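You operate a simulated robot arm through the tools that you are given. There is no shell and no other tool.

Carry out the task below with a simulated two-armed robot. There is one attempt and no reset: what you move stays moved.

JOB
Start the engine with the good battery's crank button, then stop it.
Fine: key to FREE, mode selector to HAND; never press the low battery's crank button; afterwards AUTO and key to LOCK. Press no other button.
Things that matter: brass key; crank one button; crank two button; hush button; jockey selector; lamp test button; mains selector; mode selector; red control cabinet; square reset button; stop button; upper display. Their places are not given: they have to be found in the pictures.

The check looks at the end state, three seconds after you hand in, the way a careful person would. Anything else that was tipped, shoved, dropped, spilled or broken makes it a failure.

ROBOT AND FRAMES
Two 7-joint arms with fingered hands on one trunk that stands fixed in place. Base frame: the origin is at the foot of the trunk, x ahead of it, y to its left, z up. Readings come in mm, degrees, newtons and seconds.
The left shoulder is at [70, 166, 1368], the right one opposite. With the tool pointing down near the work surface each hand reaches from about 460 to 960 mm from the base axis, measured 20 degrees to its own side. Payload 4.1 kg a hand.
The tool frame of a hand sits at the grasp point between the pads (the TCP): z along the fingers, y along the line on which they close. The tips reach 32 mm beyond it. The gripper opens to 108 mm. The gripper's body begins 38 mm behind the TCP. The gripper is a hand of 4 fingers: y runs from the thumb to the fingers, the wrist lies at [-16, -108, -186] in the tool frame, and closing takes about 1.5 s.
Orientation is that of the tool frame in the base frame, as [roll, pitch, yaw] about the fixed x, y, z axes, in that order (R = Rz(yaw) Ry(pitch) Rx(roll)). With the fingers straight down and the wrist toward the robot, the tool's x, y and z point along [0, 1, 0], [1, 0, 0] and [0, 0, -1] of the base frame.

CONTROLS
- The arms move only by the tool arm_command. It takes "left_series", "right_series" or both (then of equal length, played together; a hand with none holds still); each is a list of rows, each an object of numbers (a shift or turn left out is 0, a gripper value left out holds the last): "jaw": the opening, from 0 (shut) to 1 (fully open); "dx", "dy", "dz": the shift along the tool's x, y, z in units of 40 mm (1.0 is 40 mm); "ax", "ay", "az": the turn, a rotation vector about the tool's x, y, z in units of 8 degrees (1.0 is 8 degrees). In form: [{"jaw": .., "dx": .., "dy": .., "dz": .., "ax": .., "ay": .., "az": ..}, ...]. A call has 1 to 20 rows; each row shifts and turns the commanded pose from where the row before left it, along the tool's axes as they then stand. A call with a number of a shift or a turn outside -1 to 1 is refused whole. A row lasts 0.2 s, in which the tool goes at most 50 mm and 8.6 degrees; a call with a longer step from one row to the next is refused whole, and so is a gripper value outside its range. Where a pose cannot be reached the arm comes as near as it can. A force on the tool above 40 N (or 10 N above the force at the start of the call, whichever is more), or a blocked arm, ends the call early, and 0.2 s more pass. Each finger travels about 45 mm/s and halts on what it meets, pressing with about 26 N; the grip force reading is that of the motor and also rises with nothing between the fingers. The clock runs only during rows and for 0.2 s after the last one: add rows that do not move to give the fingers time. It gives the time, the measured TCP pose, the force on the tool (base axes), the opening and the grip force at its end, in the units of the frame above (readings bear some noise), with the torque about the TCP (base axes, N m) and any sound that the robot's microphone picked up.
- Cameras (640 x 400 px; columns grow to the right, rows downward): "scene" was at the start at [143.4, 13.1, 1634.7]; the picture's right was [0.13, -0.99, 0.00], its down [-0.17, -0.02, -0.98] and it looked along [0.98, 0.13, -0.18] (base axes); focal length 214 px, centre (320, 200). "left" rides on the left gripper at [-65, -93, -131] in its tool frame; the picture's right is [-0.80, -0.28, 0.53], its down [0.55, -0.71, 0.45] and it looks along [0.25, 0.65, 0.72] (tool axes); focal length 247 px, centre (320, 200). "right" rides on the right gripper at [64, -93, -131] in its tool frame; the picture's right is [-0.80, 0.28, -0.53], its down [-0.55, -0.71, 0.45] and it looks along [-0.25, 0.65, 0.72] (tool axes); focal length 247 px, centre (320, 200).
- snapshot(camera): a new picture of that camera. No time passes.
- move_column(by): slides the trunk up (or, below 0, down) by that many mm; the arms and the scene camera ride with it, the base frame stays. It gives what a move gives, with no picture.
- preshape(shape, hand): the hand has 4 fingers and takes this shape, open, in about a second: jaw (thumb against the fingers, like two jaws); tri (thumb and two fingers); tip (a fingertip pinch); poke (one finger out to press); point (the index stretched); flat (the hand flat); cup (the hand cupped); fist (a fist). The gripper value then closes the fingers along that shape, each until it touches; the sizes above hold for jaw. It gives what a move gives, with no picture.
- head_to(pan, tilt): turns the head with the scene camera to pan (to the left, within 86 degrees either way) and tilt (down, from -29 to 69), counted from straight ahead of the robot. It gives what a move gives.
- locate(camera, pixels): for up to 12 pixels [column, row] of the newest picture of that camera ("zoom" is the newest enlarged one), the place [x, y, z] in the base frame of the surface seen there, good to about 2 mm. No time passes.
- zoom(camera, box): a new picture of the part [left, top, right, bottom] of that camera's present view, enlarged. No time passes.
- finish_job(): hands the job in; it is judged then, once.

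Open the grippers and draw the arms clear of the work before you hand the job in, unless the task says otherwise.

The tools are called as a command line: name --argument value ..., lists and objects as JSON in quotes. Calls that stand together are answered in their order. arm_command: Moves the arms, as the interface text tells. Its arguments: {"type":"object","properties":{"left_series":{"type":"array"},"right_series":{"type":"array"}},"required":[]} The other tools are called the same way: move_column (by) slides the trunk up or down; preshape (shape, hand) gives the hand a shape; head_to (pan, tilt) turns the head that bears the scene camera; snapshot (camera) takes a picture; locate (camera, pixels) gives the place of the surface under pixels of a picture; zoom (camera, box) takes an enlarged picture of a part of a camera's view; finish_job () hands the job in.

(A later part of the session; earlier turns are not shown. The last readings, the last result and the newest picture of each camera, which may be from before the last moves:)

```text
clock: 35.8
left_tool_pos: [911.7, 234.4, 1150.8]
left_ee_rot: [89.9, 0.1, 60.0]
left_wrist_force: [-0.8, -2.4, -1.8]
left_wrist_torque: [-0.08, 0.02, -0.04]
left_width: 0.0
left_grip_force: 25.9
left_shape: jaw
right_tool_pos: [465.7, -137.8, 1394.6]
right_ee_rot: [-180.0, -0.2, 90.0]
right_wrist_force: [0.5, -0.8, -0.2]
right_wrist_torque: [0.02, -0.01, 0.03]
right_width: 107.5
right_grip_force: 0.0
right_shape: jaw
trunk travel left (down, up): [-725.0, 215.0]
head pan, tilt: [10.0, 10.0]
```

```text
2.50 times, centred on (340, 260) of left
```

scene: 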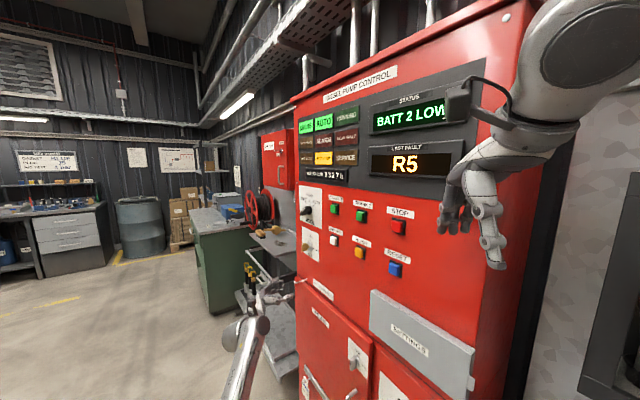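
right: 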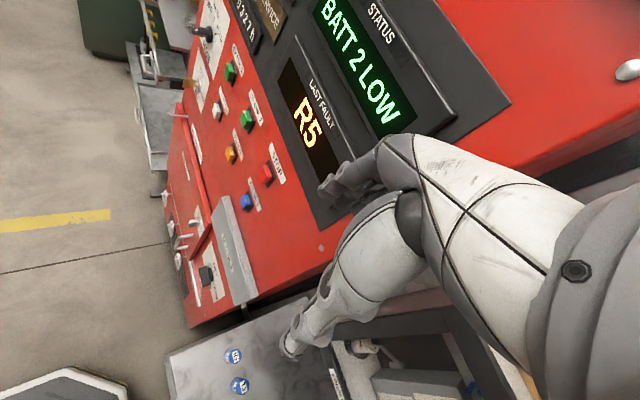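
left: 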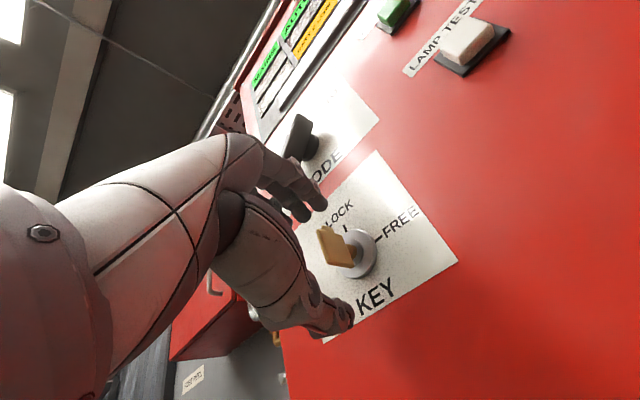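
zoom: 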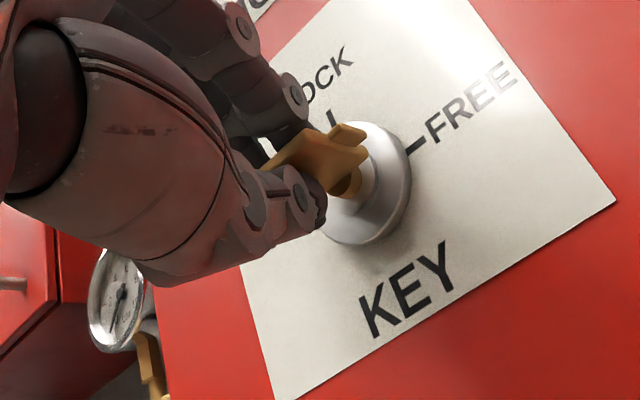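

The nub now points at FREE. I open the fingers, wait, and back straight off along the panel normal, then look at the key.

arm_command --left_series '[{"jaw": 0.4}, {"jaw": 0.7}, {"jaw": 0.7}, {"jaw": 0.7}, {"jaw": 0.7}, {"dx": 0.207, "dz": -0.773}, {"dx": 0.207, "dz": -0.773}, {"dx": 0.207, "dz": -0.773}, {}]'

snapshot --camera "left"

zoom --camera "scene" --box '[280, 170, 420, 290]'

```text
clock: 37.8
left_tool_pos: [844.6, 302.8, 1150.0]
left_ee_rot: [90.0, 0.1, 59.9]
left_wrist_force: [-0.4, 0.0, 0.1]
left_wrist_torque: [-0.01, -0.01, -0.01]
left_width: 75.1
left_grip_force: 0.0
left_shape: jaw
right_tool_pos: [466.6, -137.7, 1393.5]
right_ee_rot: [179.9, -0.1, 90.0]
right_wrist_force: [0.9, -0.9, 0.1]
right_wrist_torque: [0.02, 0.01, -0.03]
right_width: 107.5
right_grip_force: 0.0
right_shape: jaw
trunk travel left (down, up): [-725.0, 215.0]
head pan, tilt: [10.0, 10.0]
```

```text
taken
```

left: 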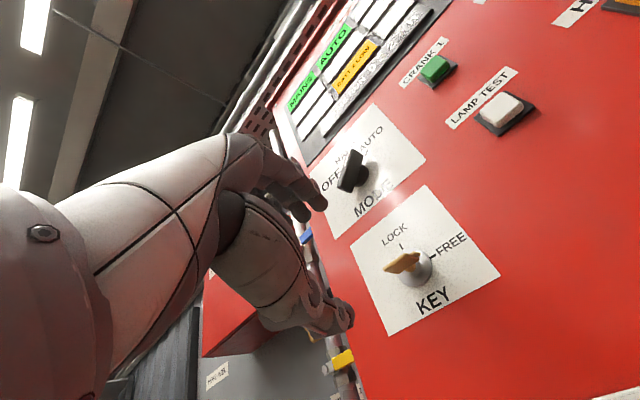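

```text
3.33 times, centred on (350, 230) of scene
```

zoom: 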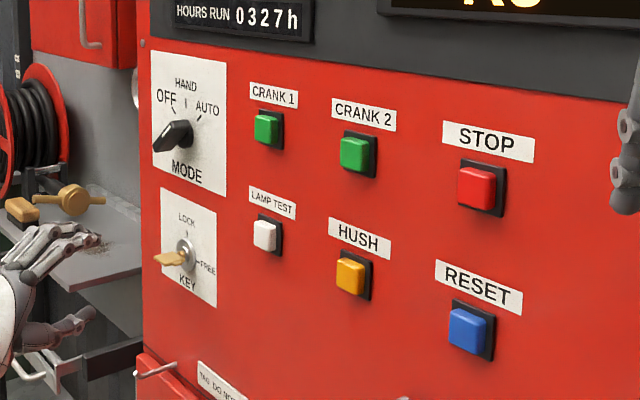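

The key bow lies horizontal at FREE. Next the mode knob: I raise the hand 150 mm and rotate -45° about the panel normal so the fingers straddle the bar at its AUTO angle.

arm_command --left_series '[{"dy": 0.9375}, {"dy": 0.9375}, {"dy": 0.9375}, {"dy": 0.9375}, {"ax": 0.2426, "az": -0.9055}, {"ax": 0.2426, "az": -0.9055}, {"ax": 0.2426, "az": -0.9055}, {"ax": 0.2426, "az": -0.9055}, {"ax": 0.2426, "az": -0.9055}, {"ax": 0.2426, "az": -0.9055}, {}]'

snapshot --camera "left"

```text
clock: 40.1
left_tool_pos: [842.9, 303.8, 1300.2]
left_ee_rot: [104.4, 43.3, 65.6]
left_wrist_force: [0.3, 1.1, 0.6]
left_wrist_torque: [0.02, -0.01, 0.0]
left_width: 75.6
left_grip_force: 0.0
left_shape: jaw
right_tool_pos: [467.0, -137.3, 1394.5]
right_ee_rot: [179.9, -0.1, 90.0]
right_wrist_force: [0.4, 2.0, 0.2]
right_wrist_torque: [0.01, 0.03, -0.03]
right_width: 108.0
right_grip_force: 0.0
right_shape: jaw
trunk travel left (down, up): [-725.0, 215.0]
head pan, tilt: [10.0, 10.0]
```

```text
taken
```

left: 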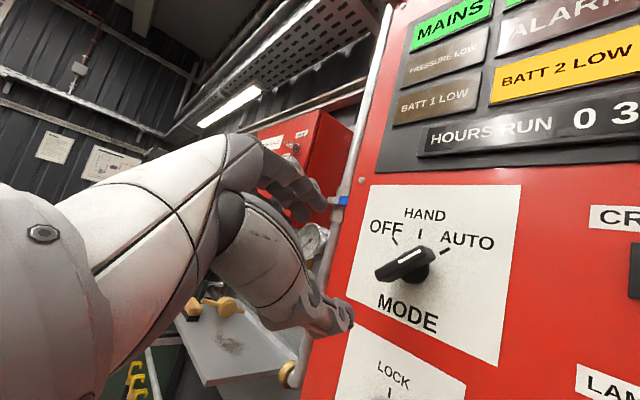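

Tool y now points up-left, perpendicular to the bar, at t=811, z=1300. I zoom on the knob at (408,265) and measure the bar's faces.

zoom --camera "left" --box '[364, 200, 464, 300]'

locate --camera "zoom" --pixels '[[200, 260], [260, 220], [340, 170], [60, 300], [90, 330], [130, 270], [380, 190], [340, 230], [250, 290], [200, 310], [440, 240], [330, 320]]'

```text
4.00 times, centred on (414, 250) of left
```

zoom: 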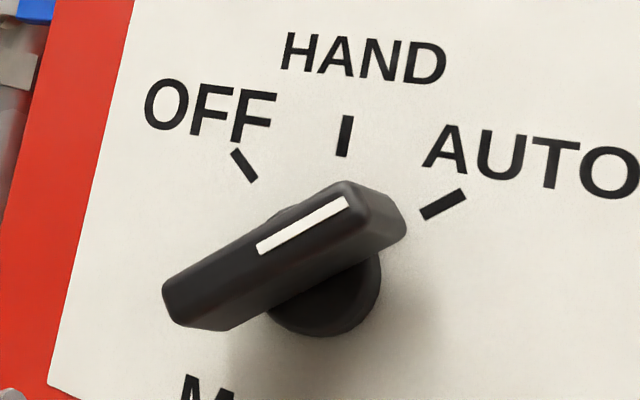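

```text
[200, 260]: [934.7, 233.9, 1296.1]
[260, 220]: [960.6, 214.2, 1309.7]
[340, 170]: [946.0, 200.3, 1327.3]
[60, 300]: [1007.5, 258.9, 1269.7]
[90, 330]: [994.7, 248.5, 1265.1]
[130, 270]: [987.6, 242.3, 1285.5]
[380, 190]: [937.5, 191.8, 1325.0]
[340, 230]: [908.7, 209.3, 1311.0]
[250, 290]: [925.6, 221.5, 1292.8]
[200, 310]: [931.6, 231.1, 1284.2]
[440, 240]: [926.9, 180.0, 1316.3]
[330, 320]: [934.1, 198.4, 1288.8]
```

The pointer's white line is on the AUTO side. I sample the bar's front face ends and lower side for its exact centre line.

locate --camera "zoom" --pixels '[[345, 190], [325, 210], [262, 248], [175, 290], [185, 318], [225, 325], [400, 225], [300, 240], [370, 215], [280, 280], [210, 280], [340, 250]]'

```text
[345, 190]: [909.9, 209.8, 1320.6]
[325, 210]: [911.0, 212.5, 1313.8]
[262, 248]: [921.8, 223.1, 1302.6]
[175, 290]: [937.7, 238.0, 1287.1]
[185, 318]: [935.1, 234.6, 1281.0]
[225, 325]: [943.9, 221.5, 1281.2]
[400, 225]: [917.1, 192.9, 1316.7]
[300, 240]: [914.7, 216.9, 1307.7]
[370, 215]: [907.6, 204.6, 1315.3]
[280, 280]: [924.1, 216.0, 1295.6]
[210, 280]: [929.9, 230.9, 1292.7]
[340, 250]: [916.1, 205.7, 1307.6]
```

The bar centre line runs through (t≈810, z≈1300), front face n=-494, about 11.5 mm thick. I advance 99 mm along the normal so the tips straddle it at n≈-511.

arm_command --left_series '[{"dx": -0.2135, "dz": 0.797}, {"dx": -0.2135, "dz": 0.797}, {"dx": -0.2135, "dz": 0.797}, {}]'

zoom --camera "left" --box '[240, 160, 440, 360]'

```text
clock: 41.1
left_tool_pos: [911.6, 233.1, 1299.4]
left_ee_rot: [104.3, 43.2, 65.6]
left_wrist_force: [0.6, 0.7, 0.0]
left_wrist_torque: [0.02, -0.02, 0.0]
left_width: 75.4
left_grip_force: 0.1
left_shape: jaw
right_tool_pos: [467.1, -136.7, 1394.2]
right_ee_rot: [179.9, -0.1, 90.1]
right_wrist_force: [-0.1, -0.2, 0.2]
right_wrist_torque: [0.01, 0.01, -0.01]
right_width: 107.8
right_grip_force: 0.1
right_shape: jaw
trunk travel left (down, up): [-725.0, 215.0]
head pan, tilt: [10.0, 10.0]
```

```text
2.00 times, centred on (340, 260) of left
```

zoom: 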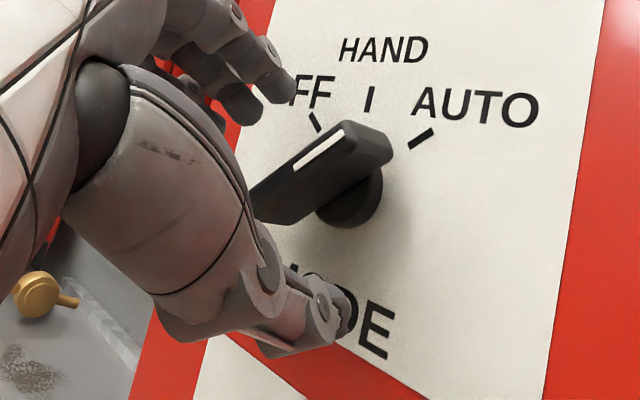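

The bar lies between fingers (upper-left) and thumb (lower-right). I close on it.

arm_command --left_series '[{"jaw": 0.3}, {"jaw": 0.1}, {"jaw": 0}, {"jaw": 0}, {"jaw": 0}, {"jaw": 0}, {"jaw": 0}]'

zoom --camera "left" --box '[240, 160, 440, 360]'

```text
clock: 42.8
left_tool_pos: [913.6, 233.7, 1299.3]
left_ee_rot: [104.5, 43.2, 65.8]
left_wrist_force: [0.9, 0.3, -0.2]
left_wrist_torque: [0.05, 0.01, 0.05]
left_width: 8.2
left_grip_force: 25.3
left_shape: jaw
right_tool_pos: [467.8, -136.7, 1394.7]
right_ee_rot: [-180.0, -0.1, 90.1]
right_wrist_force: [0.1, 0.4, 0.0]
right_wrist_torque: [-0.01, 0.02, 0.03]
right_width: 107.7
right_grip_force: 0.0
right_shape: jaw
trunk travel left (down, up): [-725.0, 215.0]
head pan, tilt: [10.0, 10.0]
```

```text
2.00 times, centred on (340, 260) of left
```

zoom: 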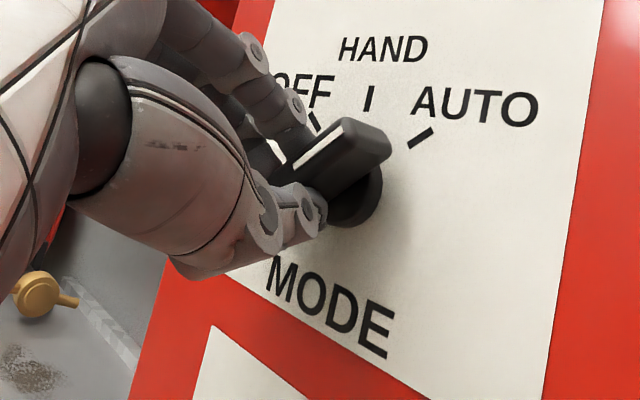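

The bar is gripped (width 8 mm, 25 N). I turn it counter-clockwise 45° about the panel normal to HAND.

arm_command --left_series '[{"ax": 0.2426, "az": -0.9055}, {"ax": 0.2426, "az": -0.9055}, {"ax": 0.2426, "az": -0.9055}, {"ax": 0.2426, "az": -0.9055}, {"ax": 0.2426, "az": -0.9055}, {"ax": 0.2426, "az": -0.9055}, {}]'

zoom --camera "left" --box '[240, 160, 440, 360]'

snapshot --camera "scene"

```text
clock: 44.4
left_tool_pos: [913.6, 233.2, 1300.9]
left_ee_rot: [-179.2, 75.2, 135.8]
left_wrist_force: [-8.9, 0.8, -7.0]
left_wrist_torque: [0.11, 0.16, -0.13]
left_width: 8.1
left_grip_force: 26.2
left_shape: jaw
right_tool_pos: [466.8, -136.8, 1393.9]
right_ee_rot: [179.8, -0.1, 90.0]
right_wrist_force: [0.9, -0.1, 0.1]
right_wrist_torque: [-0.03, -0.01, 0.03]
right_width: 107.5
right_grip_force: 0.1
right_shape: jaw
trunk travel left (down, up): [-725.0, 215.0]
head pan, tilt: [10.0, 10.0]
```

```text
2.00 times, centred on (340, 260) of left
```

zoom: 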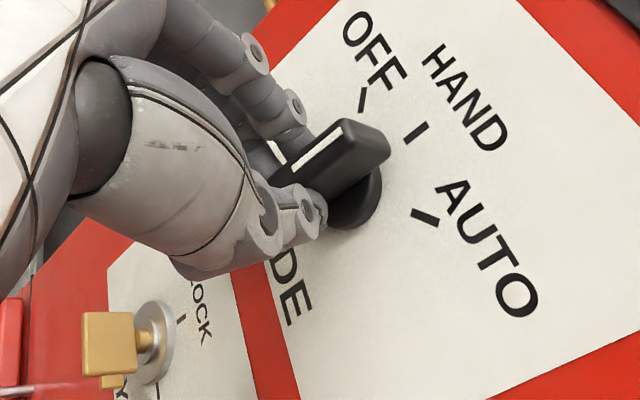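

```text
taken
```

scene: 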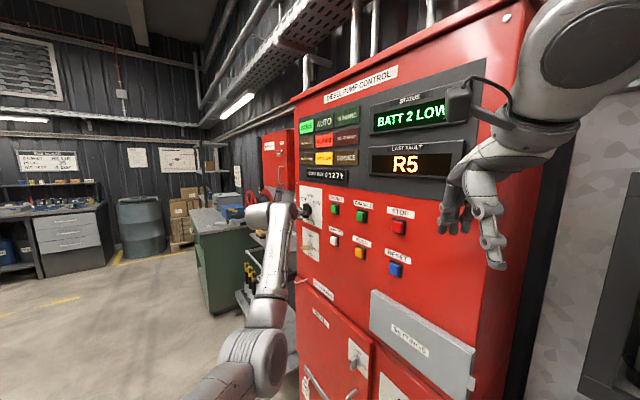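

The bar points at HAND, the AUTO lamp has gone out and ALARM lit. I release and back off along the normal, then look at the knob and the panel lamps.

arm_command --left_series '[{"jaw": 0.4}, {"jaw": 0.7}, {"jaw": 0.7}, {"jaw": 0.7}, {"jaw": 0.7}, {"dx": 0.207, "dz": -0.773}, {"dx": 0.207, "dz": -0.773}, {"dx": 0.207, "dz": -0.773}, {}]'

snapshot --camera "left"

zoom --camera "scene" --box '[280, 60, 480, 185]'

```text
clock: 46.4
left_tool_pos: [845.1, 301.5, 1298.8]
left_ee_rot: [-179.9, 75.1, 135.2]
left_wrist_force: [-0.1, -0.1, -0.4]
left_wrist_torque: [0.0, 0.0, -0.03]
left_width: 75.4
left_grip_force: 0.0
left_shape: jaw
right_tool_pos: [468.0, -138.0, 1394.0]
right_ee_rot: [-180.0, -0.1, 90.0]
right_wrist_force: [0.1, -0.5, 0.0]
right_wrist_torque: [-0.02, 0.0, 0.0]
right_width: 107.5
right_grip_force: 0.1
right_shape: jaw
trunk travel left (down, up): [-725.0, 215.0]
head pan, tilt: [10.0, 10.0]
```

```text
taken
```

left: 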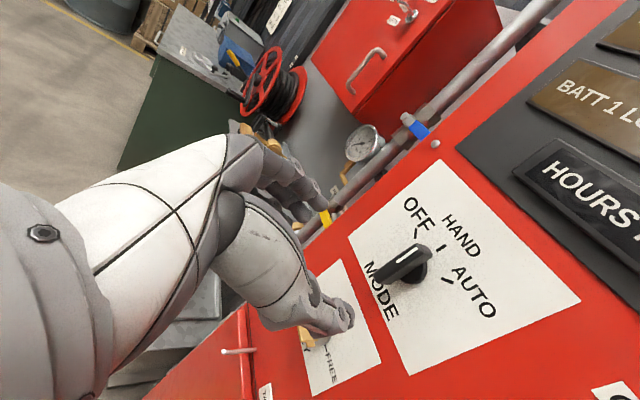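

```text
3.20 times, centred on (380, 122) of scene
```

zoom: 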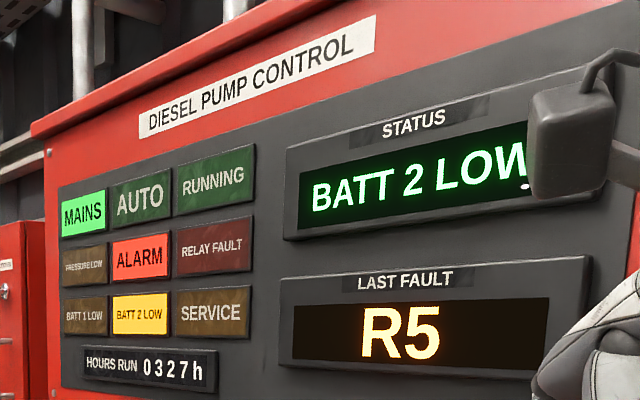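

Mode is at HAND, key at FREE. Now for CRANK 1 I remove the tilt and shift the hand along the panel to t≈645, z≈1344, keeping about 140 mm off the panel.

arm_command --left_series '[{"ay": -0.9375}, {"ay": -0.9375}, {"dy": -0.83, "dx": -0.225}, {"dy": -0.83, "dx": -0.225}, {"dy": -0.83, "dx": -0.225}, {"dy": -0.83, "dx": -0.225}, {"dy": -0.83, "dx": -0.225}, {}]'

snapshot --camera "left"

snapshot --camera "scene"

```text
clock: 48.1
left_tool_pos: [729.1, 183.5, 1344.9]
left_ee_rot: [-28.7, 89.9, -73.7]
left_wrist_force: [0.0, 0.2, -0.7]
left_wrist_torque: [0.02, 0.0, -0.01]
left_width: 75.3
left_grip_force: 0.1
left_shape: jaw
right_tool_pos: [466.9, -137.3, 1394.6]
right_ee_rot: [179.9, -0.1, 89.9]
right_wrist_force: [0.3, 0.3, -0.7]
right_wrist_torque: [0.01, 0.0, -0.01]
right_width: 107.7
right_grip_force: 0.1
right_shape: jaw
trunk travel left (down, up): [-725.0, 215.0]
head pan, tilt: [10.0, 10.0]
```

```text
taken
```

left: 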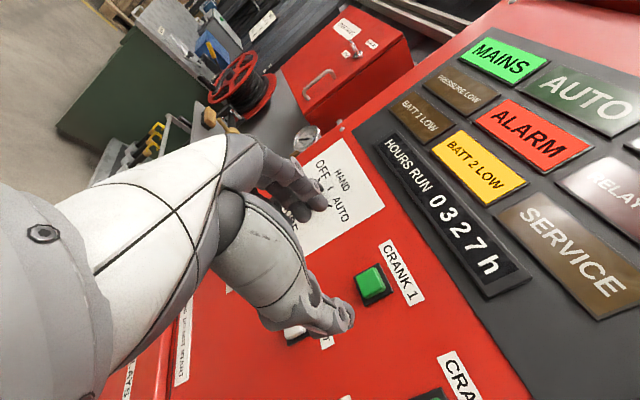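

```text
taken
```

scene: 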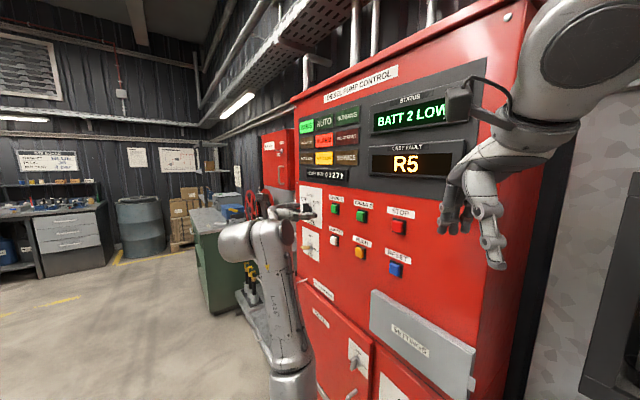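

The hand is 140 mm in front of CRANK 1 (green button at (372,283) in the left view). I put the left hand into the poke shape and look where the finger is.

preshape --hand "left" --shape "poke"

snapshot --camera "left"

snapshot --camera "scene"

```text
clock: 49.0
left_tool_pos: [727.7, 182.4, 1344.3]
left_ee_rot: [-17.5, 89.8, -62.5]
left_wrist_force: [-0.9, -0.2, 0.5]
left_wrist_torque: [-0.02, -0.02, 0.03]
left_width: 0.1
left_grip_force: 0.1
left_shape: poke
right_tool_pos: [467.2, -137.7, 1395.1]
right_ee_rot: [179.9, -0.1, 90.1]
right_wrist_force: [0.1, -0.5, -0.6]
right_wrist_torque: [-0.02, 0.01, 0.01]
right_width: 107.7
right_grip_force: 0.0
right_shape: jaw
trunk travel left (down, up): [-725.0, 215.0]
head pan, tilt: [10.0, 10.0]
```

```text
taken
```

left: 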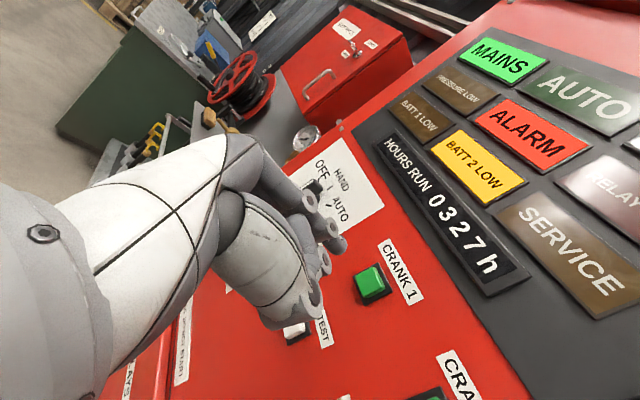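

```text
taken
```

scene: 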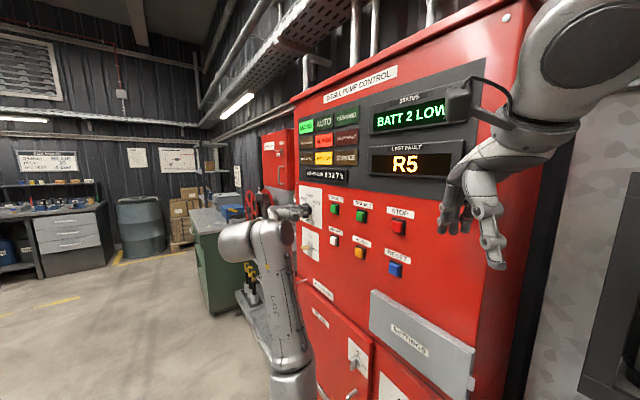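

The index is now stretched, tip around (340,243). I zoom and measure fingertip points.

zoom --camera "left" --box '[260, 170, 400, 330]'

locate --camera "left" --pixels '[[340, 243], [336, 245], [332, 228], [326, 225], [345, 245], [323, 265], [315, 300], [372, 283], [365, 285], [380, 270]]'

```text
2.50 times, centred on (330, 250) of left
```

zoom: 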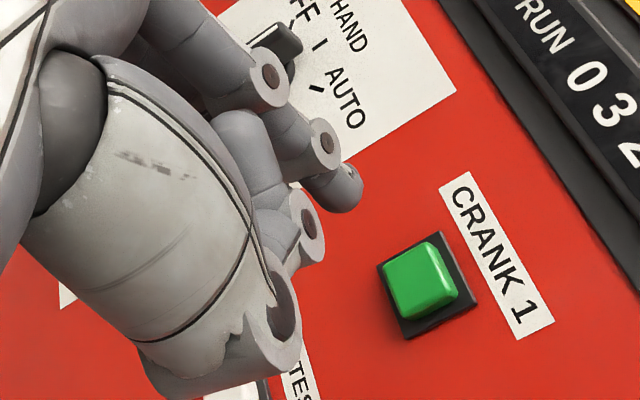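

```text
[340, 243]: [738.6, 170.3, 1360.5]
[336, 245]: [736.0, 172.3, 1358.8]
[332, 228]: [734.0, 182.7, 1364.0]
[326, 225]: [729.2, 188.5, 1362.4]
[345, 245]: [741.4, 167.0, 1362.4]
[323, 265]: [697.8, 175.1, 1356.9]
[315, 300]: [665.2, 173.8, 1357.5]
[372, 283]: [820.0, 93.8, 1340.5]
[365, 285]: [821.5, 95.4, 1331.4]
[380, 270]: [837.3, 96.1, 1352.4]
```

The fingertip centre is at about tool (-11, +3, +20), i.e. 11 mm above the TCP axis. I measure the green cap's corners and also find the finger's edges for better aim.

locate --camera "zoom" --pixels '[[392, 265], [425, 250], [452, 290], [405, 310], [420, 280], [340, 170], [355, 180], [358, 200], [345, 212], [325, 210], [320, 180], [305, 205]]'

zoom --camera "scene" --box '[260, 180, 360, 240]'

```text
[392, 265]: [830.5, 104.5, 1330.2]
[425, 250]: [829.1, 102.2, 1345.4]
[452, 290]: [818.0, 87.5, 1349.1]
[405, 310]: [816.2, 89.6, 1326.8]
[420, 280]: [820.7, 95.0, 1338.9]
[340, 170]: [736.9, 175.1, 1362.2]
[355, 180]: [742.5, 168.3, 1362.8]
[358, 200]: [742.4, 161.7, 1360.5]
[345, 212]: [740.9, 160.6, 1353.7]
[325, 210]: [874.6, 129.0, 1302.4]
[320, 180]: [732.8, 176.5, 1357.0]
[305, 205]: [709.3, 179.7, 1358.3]
```

```text
6.40 times, centred on (310, 210) of scene
```

zoom: 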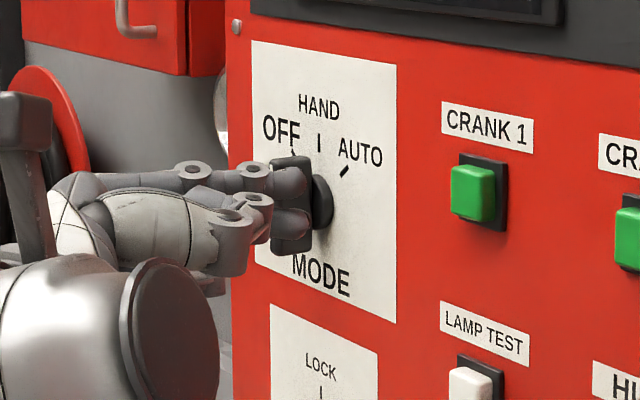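

I zoom onto the CRANK 1 cap to get its centre accurately.

zoom --camera "left" --box '[345, 255, 405, 315]'

locate --camera "zoom" --pixels '[[120, 120], [200, 90], [230, 80], [140, 250], [270, 200], [290, 220], [190, 170], [120, 90], [90, 190], [320, 240], [180, 320], [240, 160]]'

```text
6.67 times, centred on (375, 285) of left
```

zoom: 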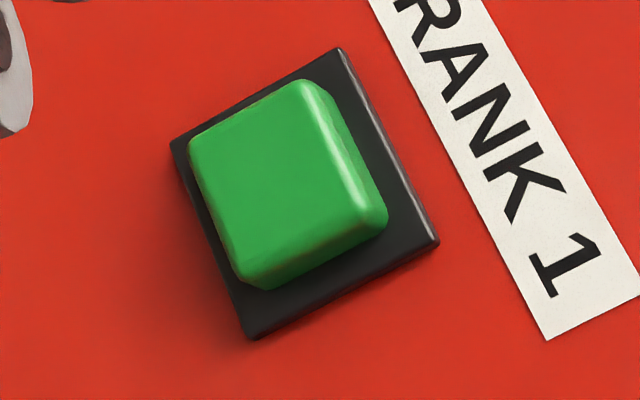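

```text
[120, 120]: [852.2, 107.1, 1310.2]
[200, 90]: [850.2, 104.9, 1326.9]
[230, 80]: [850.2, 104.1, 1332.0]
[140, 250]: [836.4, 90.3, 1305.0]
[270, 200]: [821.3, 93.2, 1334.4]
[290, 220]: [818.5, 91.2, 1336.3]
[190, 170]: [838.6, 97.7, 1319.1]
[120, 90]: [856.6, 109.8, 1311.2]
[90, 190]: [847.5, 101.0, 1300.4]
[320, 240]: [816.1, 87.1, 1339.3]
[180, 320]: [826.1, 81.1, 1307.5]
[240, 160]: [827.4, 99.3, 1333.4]
```

I locate points just inside the cap's four face corners and its middle.

locate --camera "zoom" --pixels '[[212, 152], [292, 98], [350, 205], [250, 255], [278, 175], [180, 150], [340, 60], [430, 240], [255, 330]]'

```text
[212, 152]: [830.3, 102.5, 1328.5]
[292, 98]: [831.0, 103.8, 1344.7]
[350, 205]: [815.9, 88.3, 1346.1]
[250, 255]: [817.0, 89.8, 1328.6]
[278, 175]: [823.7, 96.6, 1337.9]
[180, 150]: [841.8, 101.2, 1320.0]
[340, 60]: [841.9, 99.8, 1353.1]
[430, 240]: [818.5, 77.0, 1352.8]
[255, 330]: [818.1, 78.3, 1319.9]
```

The cap centre is t≈650, z≈1337, face at n=-514.5. I align the fingertip with it (TCP t=648, z=1326) and advance to leave about 15 mm gap, then check.

arm_command --left_series '[{"dx": 0.45, "dy": 0.11}, {"dz": 0.7}, {"dz": 0.7}, {"dz": 0.7}, {}]'

zoom --camera "left" --box '[280, 190, 400, 290]'

zoom --camera "scene" --box '[290, 180, 390, 240]'

```text
clock: 50.2
left_tool_pos: [790.1, 127.1, 1328.7]
left_ee_rot: [-34.3, 89.8, -79.3]
left_wrist_force: [0.0, 0.9, -0.2]
left_wrist_torque: [0.03, -0.02, 0.0]
left_width: 0.0
left_grip_force: 0.1
left_shape: poke
right_tool_pos: [466.7, -136.9, 1396.0]
right_ee_rot: [-180.0, -0.1, 89.9]
right_wrist_force: [-0.3, -0.6, 0.5]
right_wrist_torque: [-0.01, -0.01, -0.02]
right_width: 107.6
right_grip_force: 0.1
right_shape: jaw
trunk travel left (down, up): [-725.0, 215.0]
head pan, tilt: [10.0, 10.0]
```

```text
4.00 times, centred on (340, 240) of left
```

zoom: 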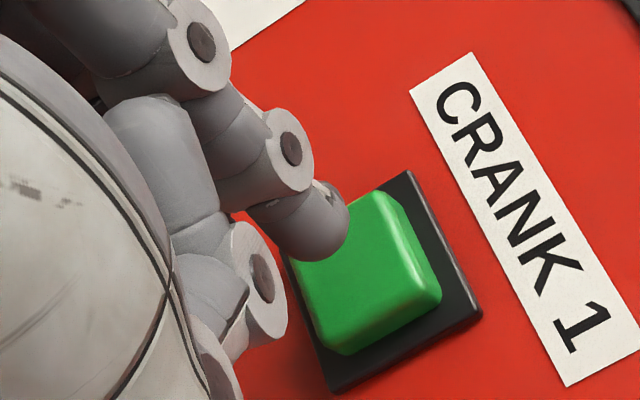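

```text
6.40 times, centred on (340, 210) of scene
```

zoom: 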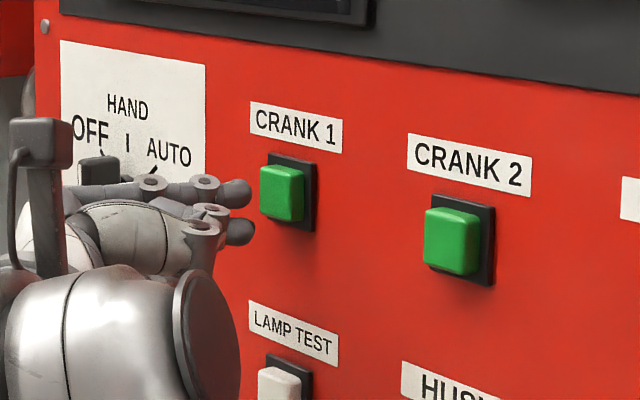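

The scene view shows two dark tips near (235,192) and (238,232) in the enlargement; I look closer to see which finger leads.

zoom --camera "scene" --box '[304, 200, 344, 225]'

locate --camera "zoom" --pixels '[[360, 125], [375, 120], [360, 225], [375, 225], [300, 110], [280, 200], [440, 120], [470, 150], [340, 225], [385, 235]]'

```text
16.00 times, centred on (324, 212) of scene
```

zoom: 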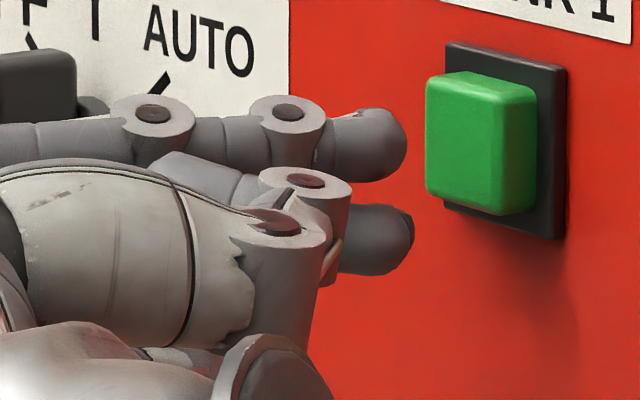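

```text
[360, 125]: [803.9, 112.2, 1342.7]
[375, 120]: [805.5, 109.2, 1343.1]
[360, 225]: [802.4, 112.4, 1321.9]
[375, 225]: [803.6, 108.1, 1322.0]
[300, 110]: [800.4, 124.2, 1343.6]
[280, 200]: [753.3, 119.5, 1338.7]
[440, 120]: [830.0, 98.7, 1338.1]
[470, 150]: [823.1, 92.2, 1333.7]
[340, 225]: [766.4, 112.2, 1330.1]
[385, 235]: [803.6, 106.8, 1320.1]
```

Two fingertips lead side by side (z≈1342 and ≈1321, equal reach), so the TCP axis lies between them. I centre the TCP on the cap height (z=1337) so both land on the cap, and close to a few mm.

arm_command --left_series '[{"dx": -0.22, "dy": -0.05}, {"dz": 0.25}, {}]'

zoom --camera "scene" --box '[304, 195, 352, 225]'

zoom --camera "left" --box '[280, 190, 400, 290]'

```text
clock: 51.0
left_tool_pos: [797.7, 119.5, 1336.1]
left_ee_rot: [-10.1, 89.9, -55.1]
left_wrist_force: [0.4, -0.2, -0.3]
left_wrist_torque: [0.02, 0.01, -0.02]
left_width: 0.0
left_grip_force: 0.1
left_shape: poke
right_tool_pos: [466.2, -138.0, 1394.1]
right_ee_rot: [179.9, 0.0, 90.0]
right_wrist_force: [1.0, 0.0, -0.9]
right_wrist_torque: [0.01, 0.02, 0.0]
right_width: 107.5
right_grip_force: 0.1
right_shape: jaw
trunk travel left (down, up): [-725.0, 215.0]
head pan, tilt: [10.0, 10.0]
```

```text
13.33 times, centred on (328, 210) of scene
```

zoom: 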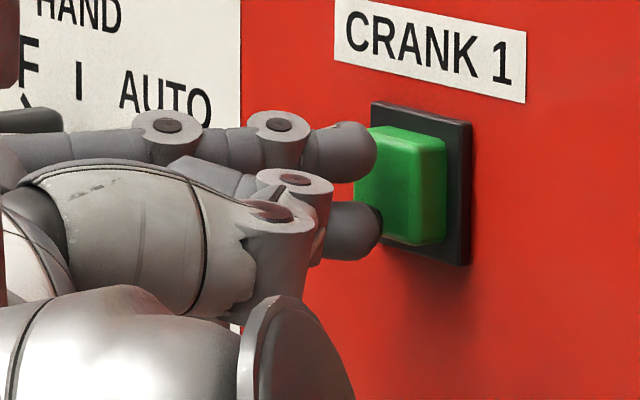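

```text
4.00 times, centred on (340, 240) of left
```

zoom: 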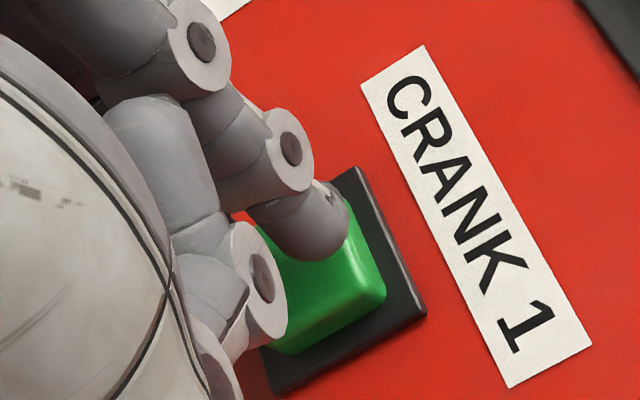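

Both tips line up on the CRANK 1 cap with a gap of roughly 6 mm. I press in with small steps (12 mm total) and hold, listening for the engine.

arm_command --left_series '[{"dz": 0.06}, {"dz": 0.06}, {"dz": 0.06}, {"dz": 0.06}, {"dz": 0.06}, {}, {}, {}, {}, {}]'

zoom --camera "scene" --box '[280, 60, 480, 225]'

```text
clock: 53.2
left_tool_pos: [804.5, 113.0, 1337.1]
left_ee_rot: [-34.7, 89.7, -79.7]
left_wrist_force: [-4.9, 6.2, -2.2]
left_wrist_torque: [0.2, 0.16, 0.0]
left_width: 0.0
left_grip_force: 0.0
left_shape: poke
right_tool_pos: [465.2, -135.9, 1395.1]
right_ee_rot: [179.9, 0.0, 89.9]
right_wrist_force: [-0.6, -0.1, -0.1]
right_wrist_torque: [0.0, -0.01, -0.01]
right_width: 107.6
right_grip_force: 0.0
right_shape: jaw
trunk travel left (down, up): [-725.0, 215.0]
head pan, tilt: [10.0, 10.0]
heard: click
```

```text
2.42 times, centred on (380, 142) of scene
```

zoom: 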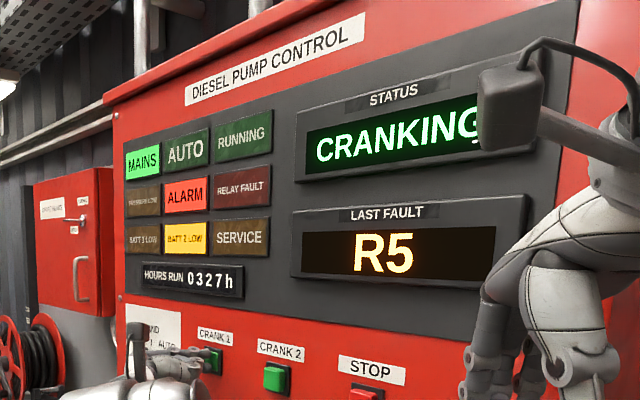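

A click and the status reads CRANKING with about 8 N on the button. I keep holding and check for RUNNING.

arm_command --left_series '[{}, {}, {}, {}, {}]'

zoom --camera "scene" --box '[280, 60, 480, 225]'

```text
clock: 54.5
left_tool_pos: [805.1, 112.0, 1336.9]
left_ee_rot: [-35.3, 89.7, -80.2]
left_wrist_force: [-5.3, 7.1, -1.6]
left_wrist_torque: [0.14, 0.07, 0.01]
left_width: 0.3
left_grip_force: 0.1
left_shape: poke
right_tool_pos: [466.1, -136.2, 1395.1]
right_ee_rot: [179.9, 0.0, 90.0]
right_wrist_force: [1.1, 0.1, 0.0]
right_wrist_torque: [0.0, 0.0, 0.01]
right_width: 107.7
right_grip_force: 0.1
right_shape: jaw
trunk travel left (down, up): [-725.0, 215.0]
head pan, tilt: [10.0, 10.0]
```

```text
2.42 times, centred on (380, 142) of scene
```

zoom: 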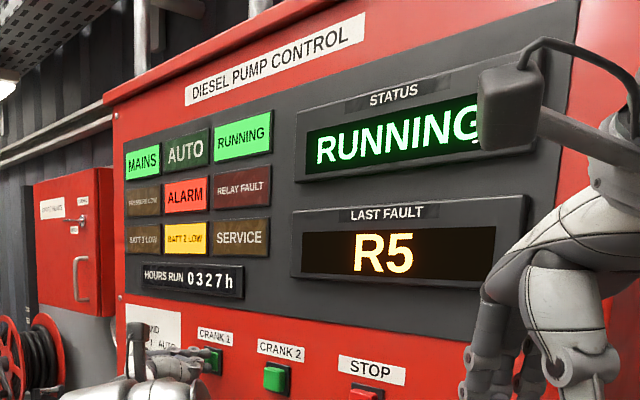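

The status shows RUNNING with the RUNNING lamp lit. I release CRANK 1 by backing off 80 mm, and check that the engine stays running.

arm_command --left_series '[{"dz": -0.5}, {"dz": -0.75}, {"dz": -0.75}, {}]'

snapshot --camera "scene"

snapshot --camera "left"

```text
clock: 55.5
left_tool_pos: [749.4, 167.5, 1336.9]
left_ee_rot: [-81.5, 89.9, -126.6]
left_wrist_force: [0.4, 0.3, 0.1]
left_wrist_torque: [-0.01, 0.0, 0.01]
left_width: 0.0
left_grip_force: 0.0
left_shape: poke
right_tool_pos: [467.3, -138.9, 1395.1]
right_ee_rot: [-180.0, 0.0, 90.1]
right_wrist_force: [1.0, 0.2, 0.5]
right_wrist_torque: [0.0, -0.01, -0.02]
right_width: 107.7
right_grip_force: 0.0
right_shape: jaw
trunk travel left (down, up): [-725.0, 215.0]
head pan, tilt: [10.0, 10.0]
```

```text
taken
```

scene: 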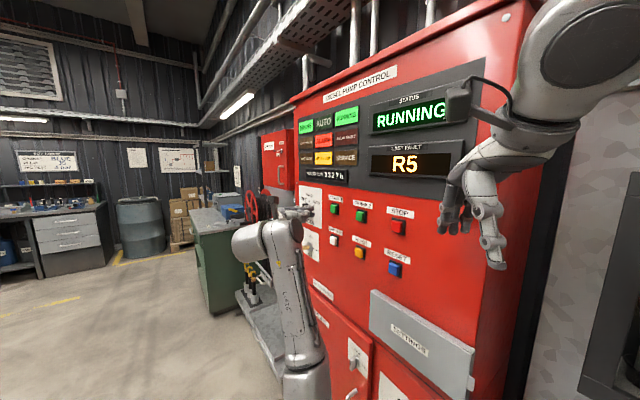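

```text
taken
```

left: 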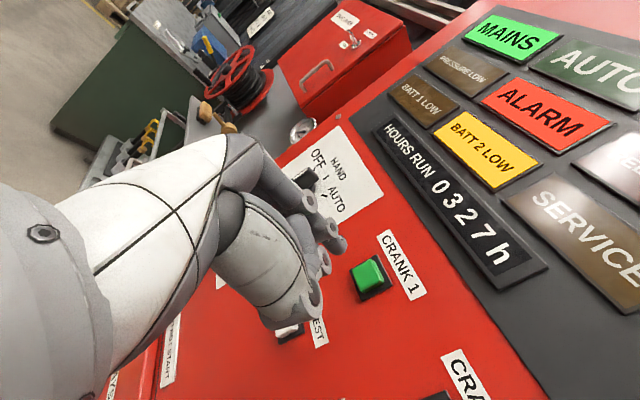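

Engine keeps running. I measure the STOP button at (398,227) in the scene view.

zoom --camera "scene" --box '[376, 205, 424, 245]'

locate --camera "zoom" --pixels '[[215, 160], [350, 190], [345, 290], [210, 255], [280, 225], [400, 150], [400, 300], [250, 130]]'

```text
10.00 times, centred on (400, 225) of scene
```

zoom: 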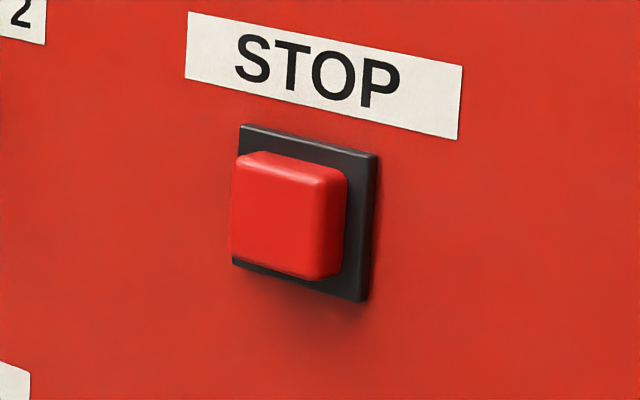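

```text
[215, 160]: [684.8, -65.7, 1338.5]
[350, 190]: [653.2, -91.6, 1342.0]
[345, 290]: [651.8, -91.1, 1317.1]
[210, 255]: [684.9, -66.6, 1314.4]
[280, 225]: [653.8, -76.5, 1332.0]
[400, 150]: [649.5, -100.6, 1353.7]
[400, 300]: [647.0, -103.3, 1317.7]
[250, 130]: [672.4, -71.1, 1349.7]
```

I refine with points just inside the red cap's face corners and the dark base plate's corners.

locate --camera "zoom" --pixels '[[243, 168], [312, 185], [308, 265], [238, 250], [275, 215], [246, 132], [370, 160], [360, 295], [240, 265]]'

```text
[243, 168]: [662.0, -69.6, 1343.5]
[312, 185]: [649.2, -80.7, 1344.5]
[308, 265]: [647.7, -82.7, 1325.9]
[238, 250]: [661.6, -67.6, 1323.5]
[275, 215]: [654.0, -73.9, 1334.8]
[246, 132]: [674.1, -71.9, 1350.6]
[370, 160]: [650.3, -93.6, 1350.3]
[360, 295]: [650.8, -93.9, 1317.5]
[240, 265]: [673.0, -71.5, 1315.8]
```

STOP's cap centre is t≈410, z≈1335, face n=-514.7. I slide the left hand right along the panel (staying 115 mm off it), half-way first.

arm_command --left_series '[{"dy": -0.75}, {"dy": -0.75}, {"dy": -0.75}, {"dy": -0.75}, {}]'

snapshot --camera "scene"

```text
clock: 56.9
left_tool_pos: [669.5, 121.7, 1355.5]
left_ee_rot: [92.5, 86.2, 52.0]
left_wrist_force: [-0.2, 0.6, -0.4]
left_wrist_torque: [-0.02, -0.02, 0.0]
left_width: 0.1
left_grip_force: 0.1
left_shape: poke
right_tool_pos: [467.5, -137.2, 1394.8]
right_ee_rot: [180.0, -0.1, 89.8]
right_wrist_force: [-0.5, 0.1, -0.5]
right_wrist_torque: [0.01, 0.04, 0.01]
right_width: 107.2
right_grip_force: 0.1
right_shape: jaw
trunk travel left (down, up): [-725.0, 215.0]
head pan, tilt: [10.0, 10.0]
stopped in row 5 (left hand): the arm was blocked; the commanded pose is now the measured one
```

```text
taken
```

scene: 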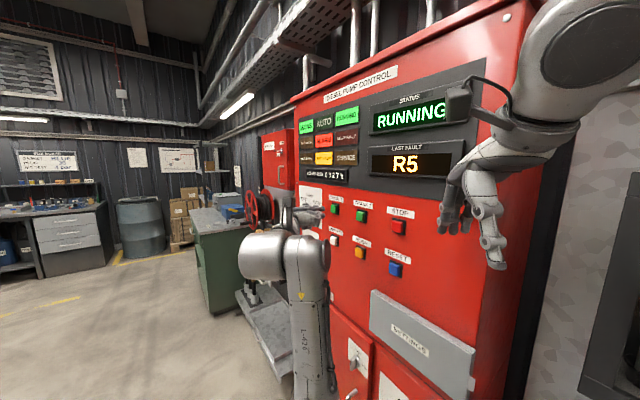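

The arm was blocked half-way (TCP now [669, 122, 1355]), probably by a wrist or elbow limit. I look down at the arm to see what stopped it.

head_to --pan 30 --tilt 50

snapshot --camera "scene"

snapshot --camera "left"

snapshot --camera "right"

```text
clock: 57.9
left_tool_pos: [670.5, 121.1, 1353.7]
left_ee_rot: [93.9, 86.4, 53.6]
left_wrist_force: [0.6, 0.3, 0.4]
left_wrist_torque: [0.01, 0.0, 0.0]
left_width: 0.0
left_grip_force: 0.0
left_shape: poke
right_tool_pos: [465.7, -138.3, 1394.6]
right_ee_rot: [-180.0, -0.2, 90.0]
right_wrist_force: [0.0, -0.1, -0.2]
right_wrist_torque: [0.0, 0.0, 0.05]
right_width: 107.7
right_grip_force: 0.0
right_shape: jaw
trunk travel left (down, up): [-725.0, 215.0]
head pan, tilt: [30.0, 50.0]
```

```text
taken
```

scene: 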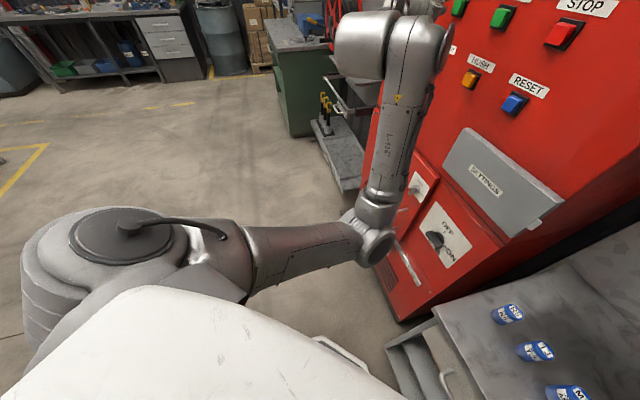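

```text
taken
```

left: 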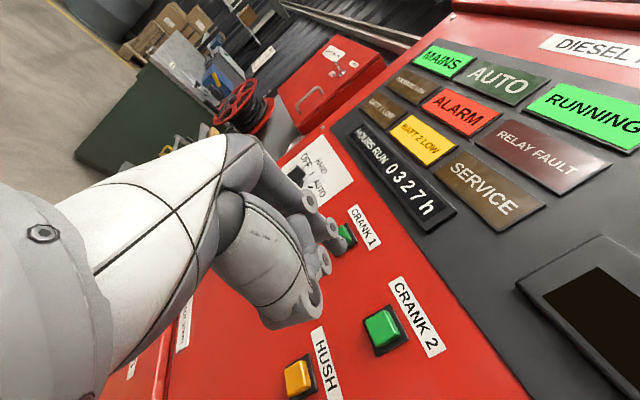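

```text
taken
```

right: 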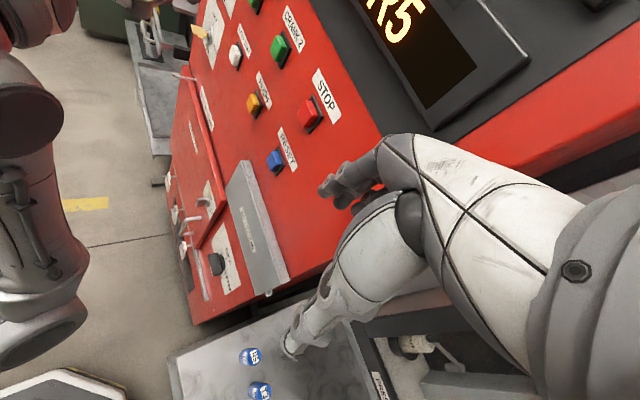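

The left elbow at (372,245) is low and right by the cabinet's lower front near the OFF/ON selector (437,240). I zoom and measure the clearance before moving anything.

zoom --camera "scene" --box '[320, 160, 480, 300]'

locate --camera "scene" --pixels '[[372, 245], [390, 248], [385, 260], [385, 215], [393, 235], [437, 240], [410, 270], [400, 190], [420, 250], [360, 262], [410, 130], [395, 280]]'

```text
2.86 times, centred on (400, 230) of scene
```

zoom: 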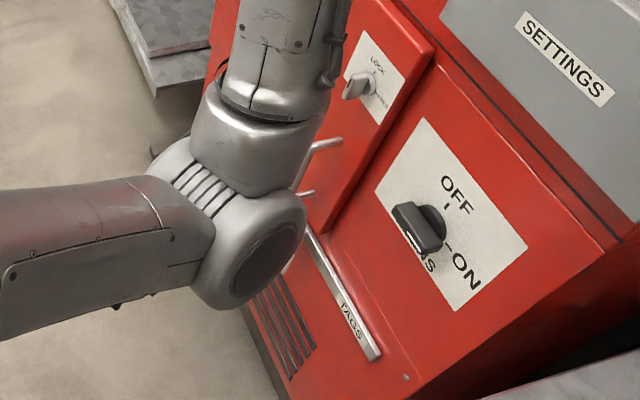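

```text
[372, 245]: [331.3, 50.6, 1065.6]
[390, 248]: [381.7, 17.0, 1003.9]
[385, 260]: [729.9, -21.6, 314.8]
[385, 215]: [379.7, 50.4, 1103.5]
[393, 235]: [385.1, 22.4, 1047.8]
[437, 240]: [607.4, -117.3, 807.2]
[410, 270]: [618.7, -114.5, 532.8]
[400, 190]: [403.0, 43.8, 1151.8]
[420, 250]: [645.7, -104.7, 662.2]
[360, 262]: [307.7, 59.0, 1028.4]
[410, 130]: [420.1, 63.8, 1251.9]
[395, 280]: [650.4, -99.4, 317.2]
```

The elbow is 260 mm away from the cabinet, so nothing was touched; it is a joint limit with the forearm nearly vertical. I raise the trunk back 150 mm so the forearm lies better, which also returns the right arm to its known-clear height.

move_column --by 150

snapshot --camera "scene"

```text
clock: 59.7
left_tool_pos: [670.5, 120.8, 1503.8]
left_ee_rot: [93.4, 86.3, 53.0]
left_wrist_force: [-0.5, 0.0, -0.3]
left_wrist_torque: [0.01, 0.02, 0.05]
left_width: 0.0
left_grip_force: 0.1
left_shape: poke
right_tool_pos: [466.1, -137.1, 1545.1]
right_ee_rot: [180.0, -0.1, 90.0]
right_wrist_force: [-0.3, 0.6, -0.2]
right_wrist_torque: [-0.01, -0.01, -0.03]
right_width: 107.8
right_grip_force: 0.0
right_shape: jaw
trunk travel left (down, up): [-875.0, 65.0]
head pan, tilt: [30.0, 50.0]
```

```text
taken
```

scene: 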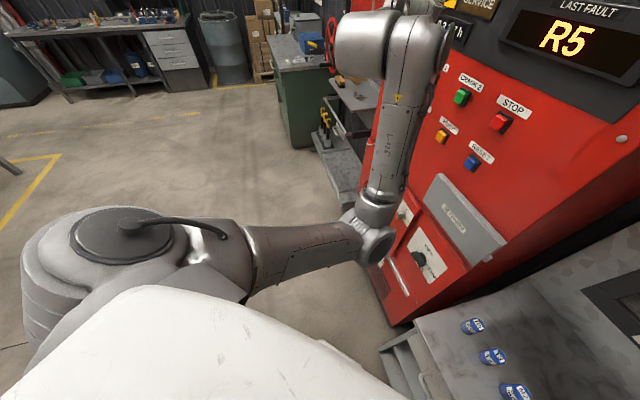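

Everything rode up as planned. I lower the left hand about 165 mm back to button height, still 140 mm off the panel.

arm_command --left_series '[{"dx": 0.825}, {"dx": 0.825}, {"dx": 0.825}, {"dx": 0.825}, {"dx": 0.825}, {}]'

snapshot --camera "scene"

```text
clock: 60.5
left_tool_pos: [679.2, 175.6, 1433.5]
left_ee_rot: [99.0, 80.4, 63.7]
left_wrist_force: [0.2, 0.4, 0.2]
left_wrist_torque: [0.0, 0.04, 0.0]
left_width: 0.0
left_grip_force: 0.1
left_shape: poke
right_tool_pos: [467.2, -138.2, 1545.2]
right_ee_rot: [-180.0, -0.2, 90.0]
right_wrist_force: [0.6, 0.0, -0.1]
right_wrist_torque: [-0.03, 0.0, 0.01]
right_width: 107.6
right_grip_force: 0.0
right_shape: jaw
trunk travel left (down, up): [-875.0, 65.0]
head pan, tilt: [30.0, 50.0]
stopped in row 3 (left hand): the arm was blocked; the commanded pose is now the measured one
```

```text
taken
```

scene: 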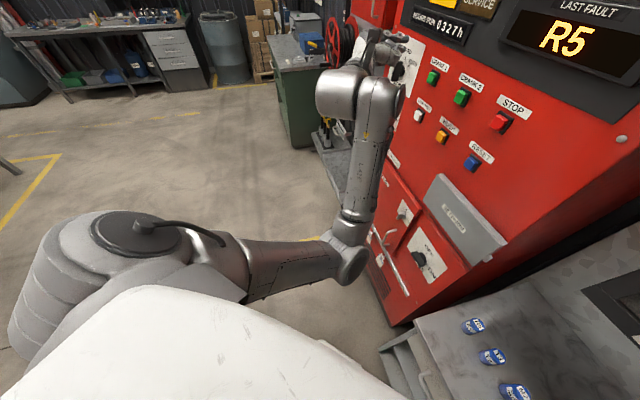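

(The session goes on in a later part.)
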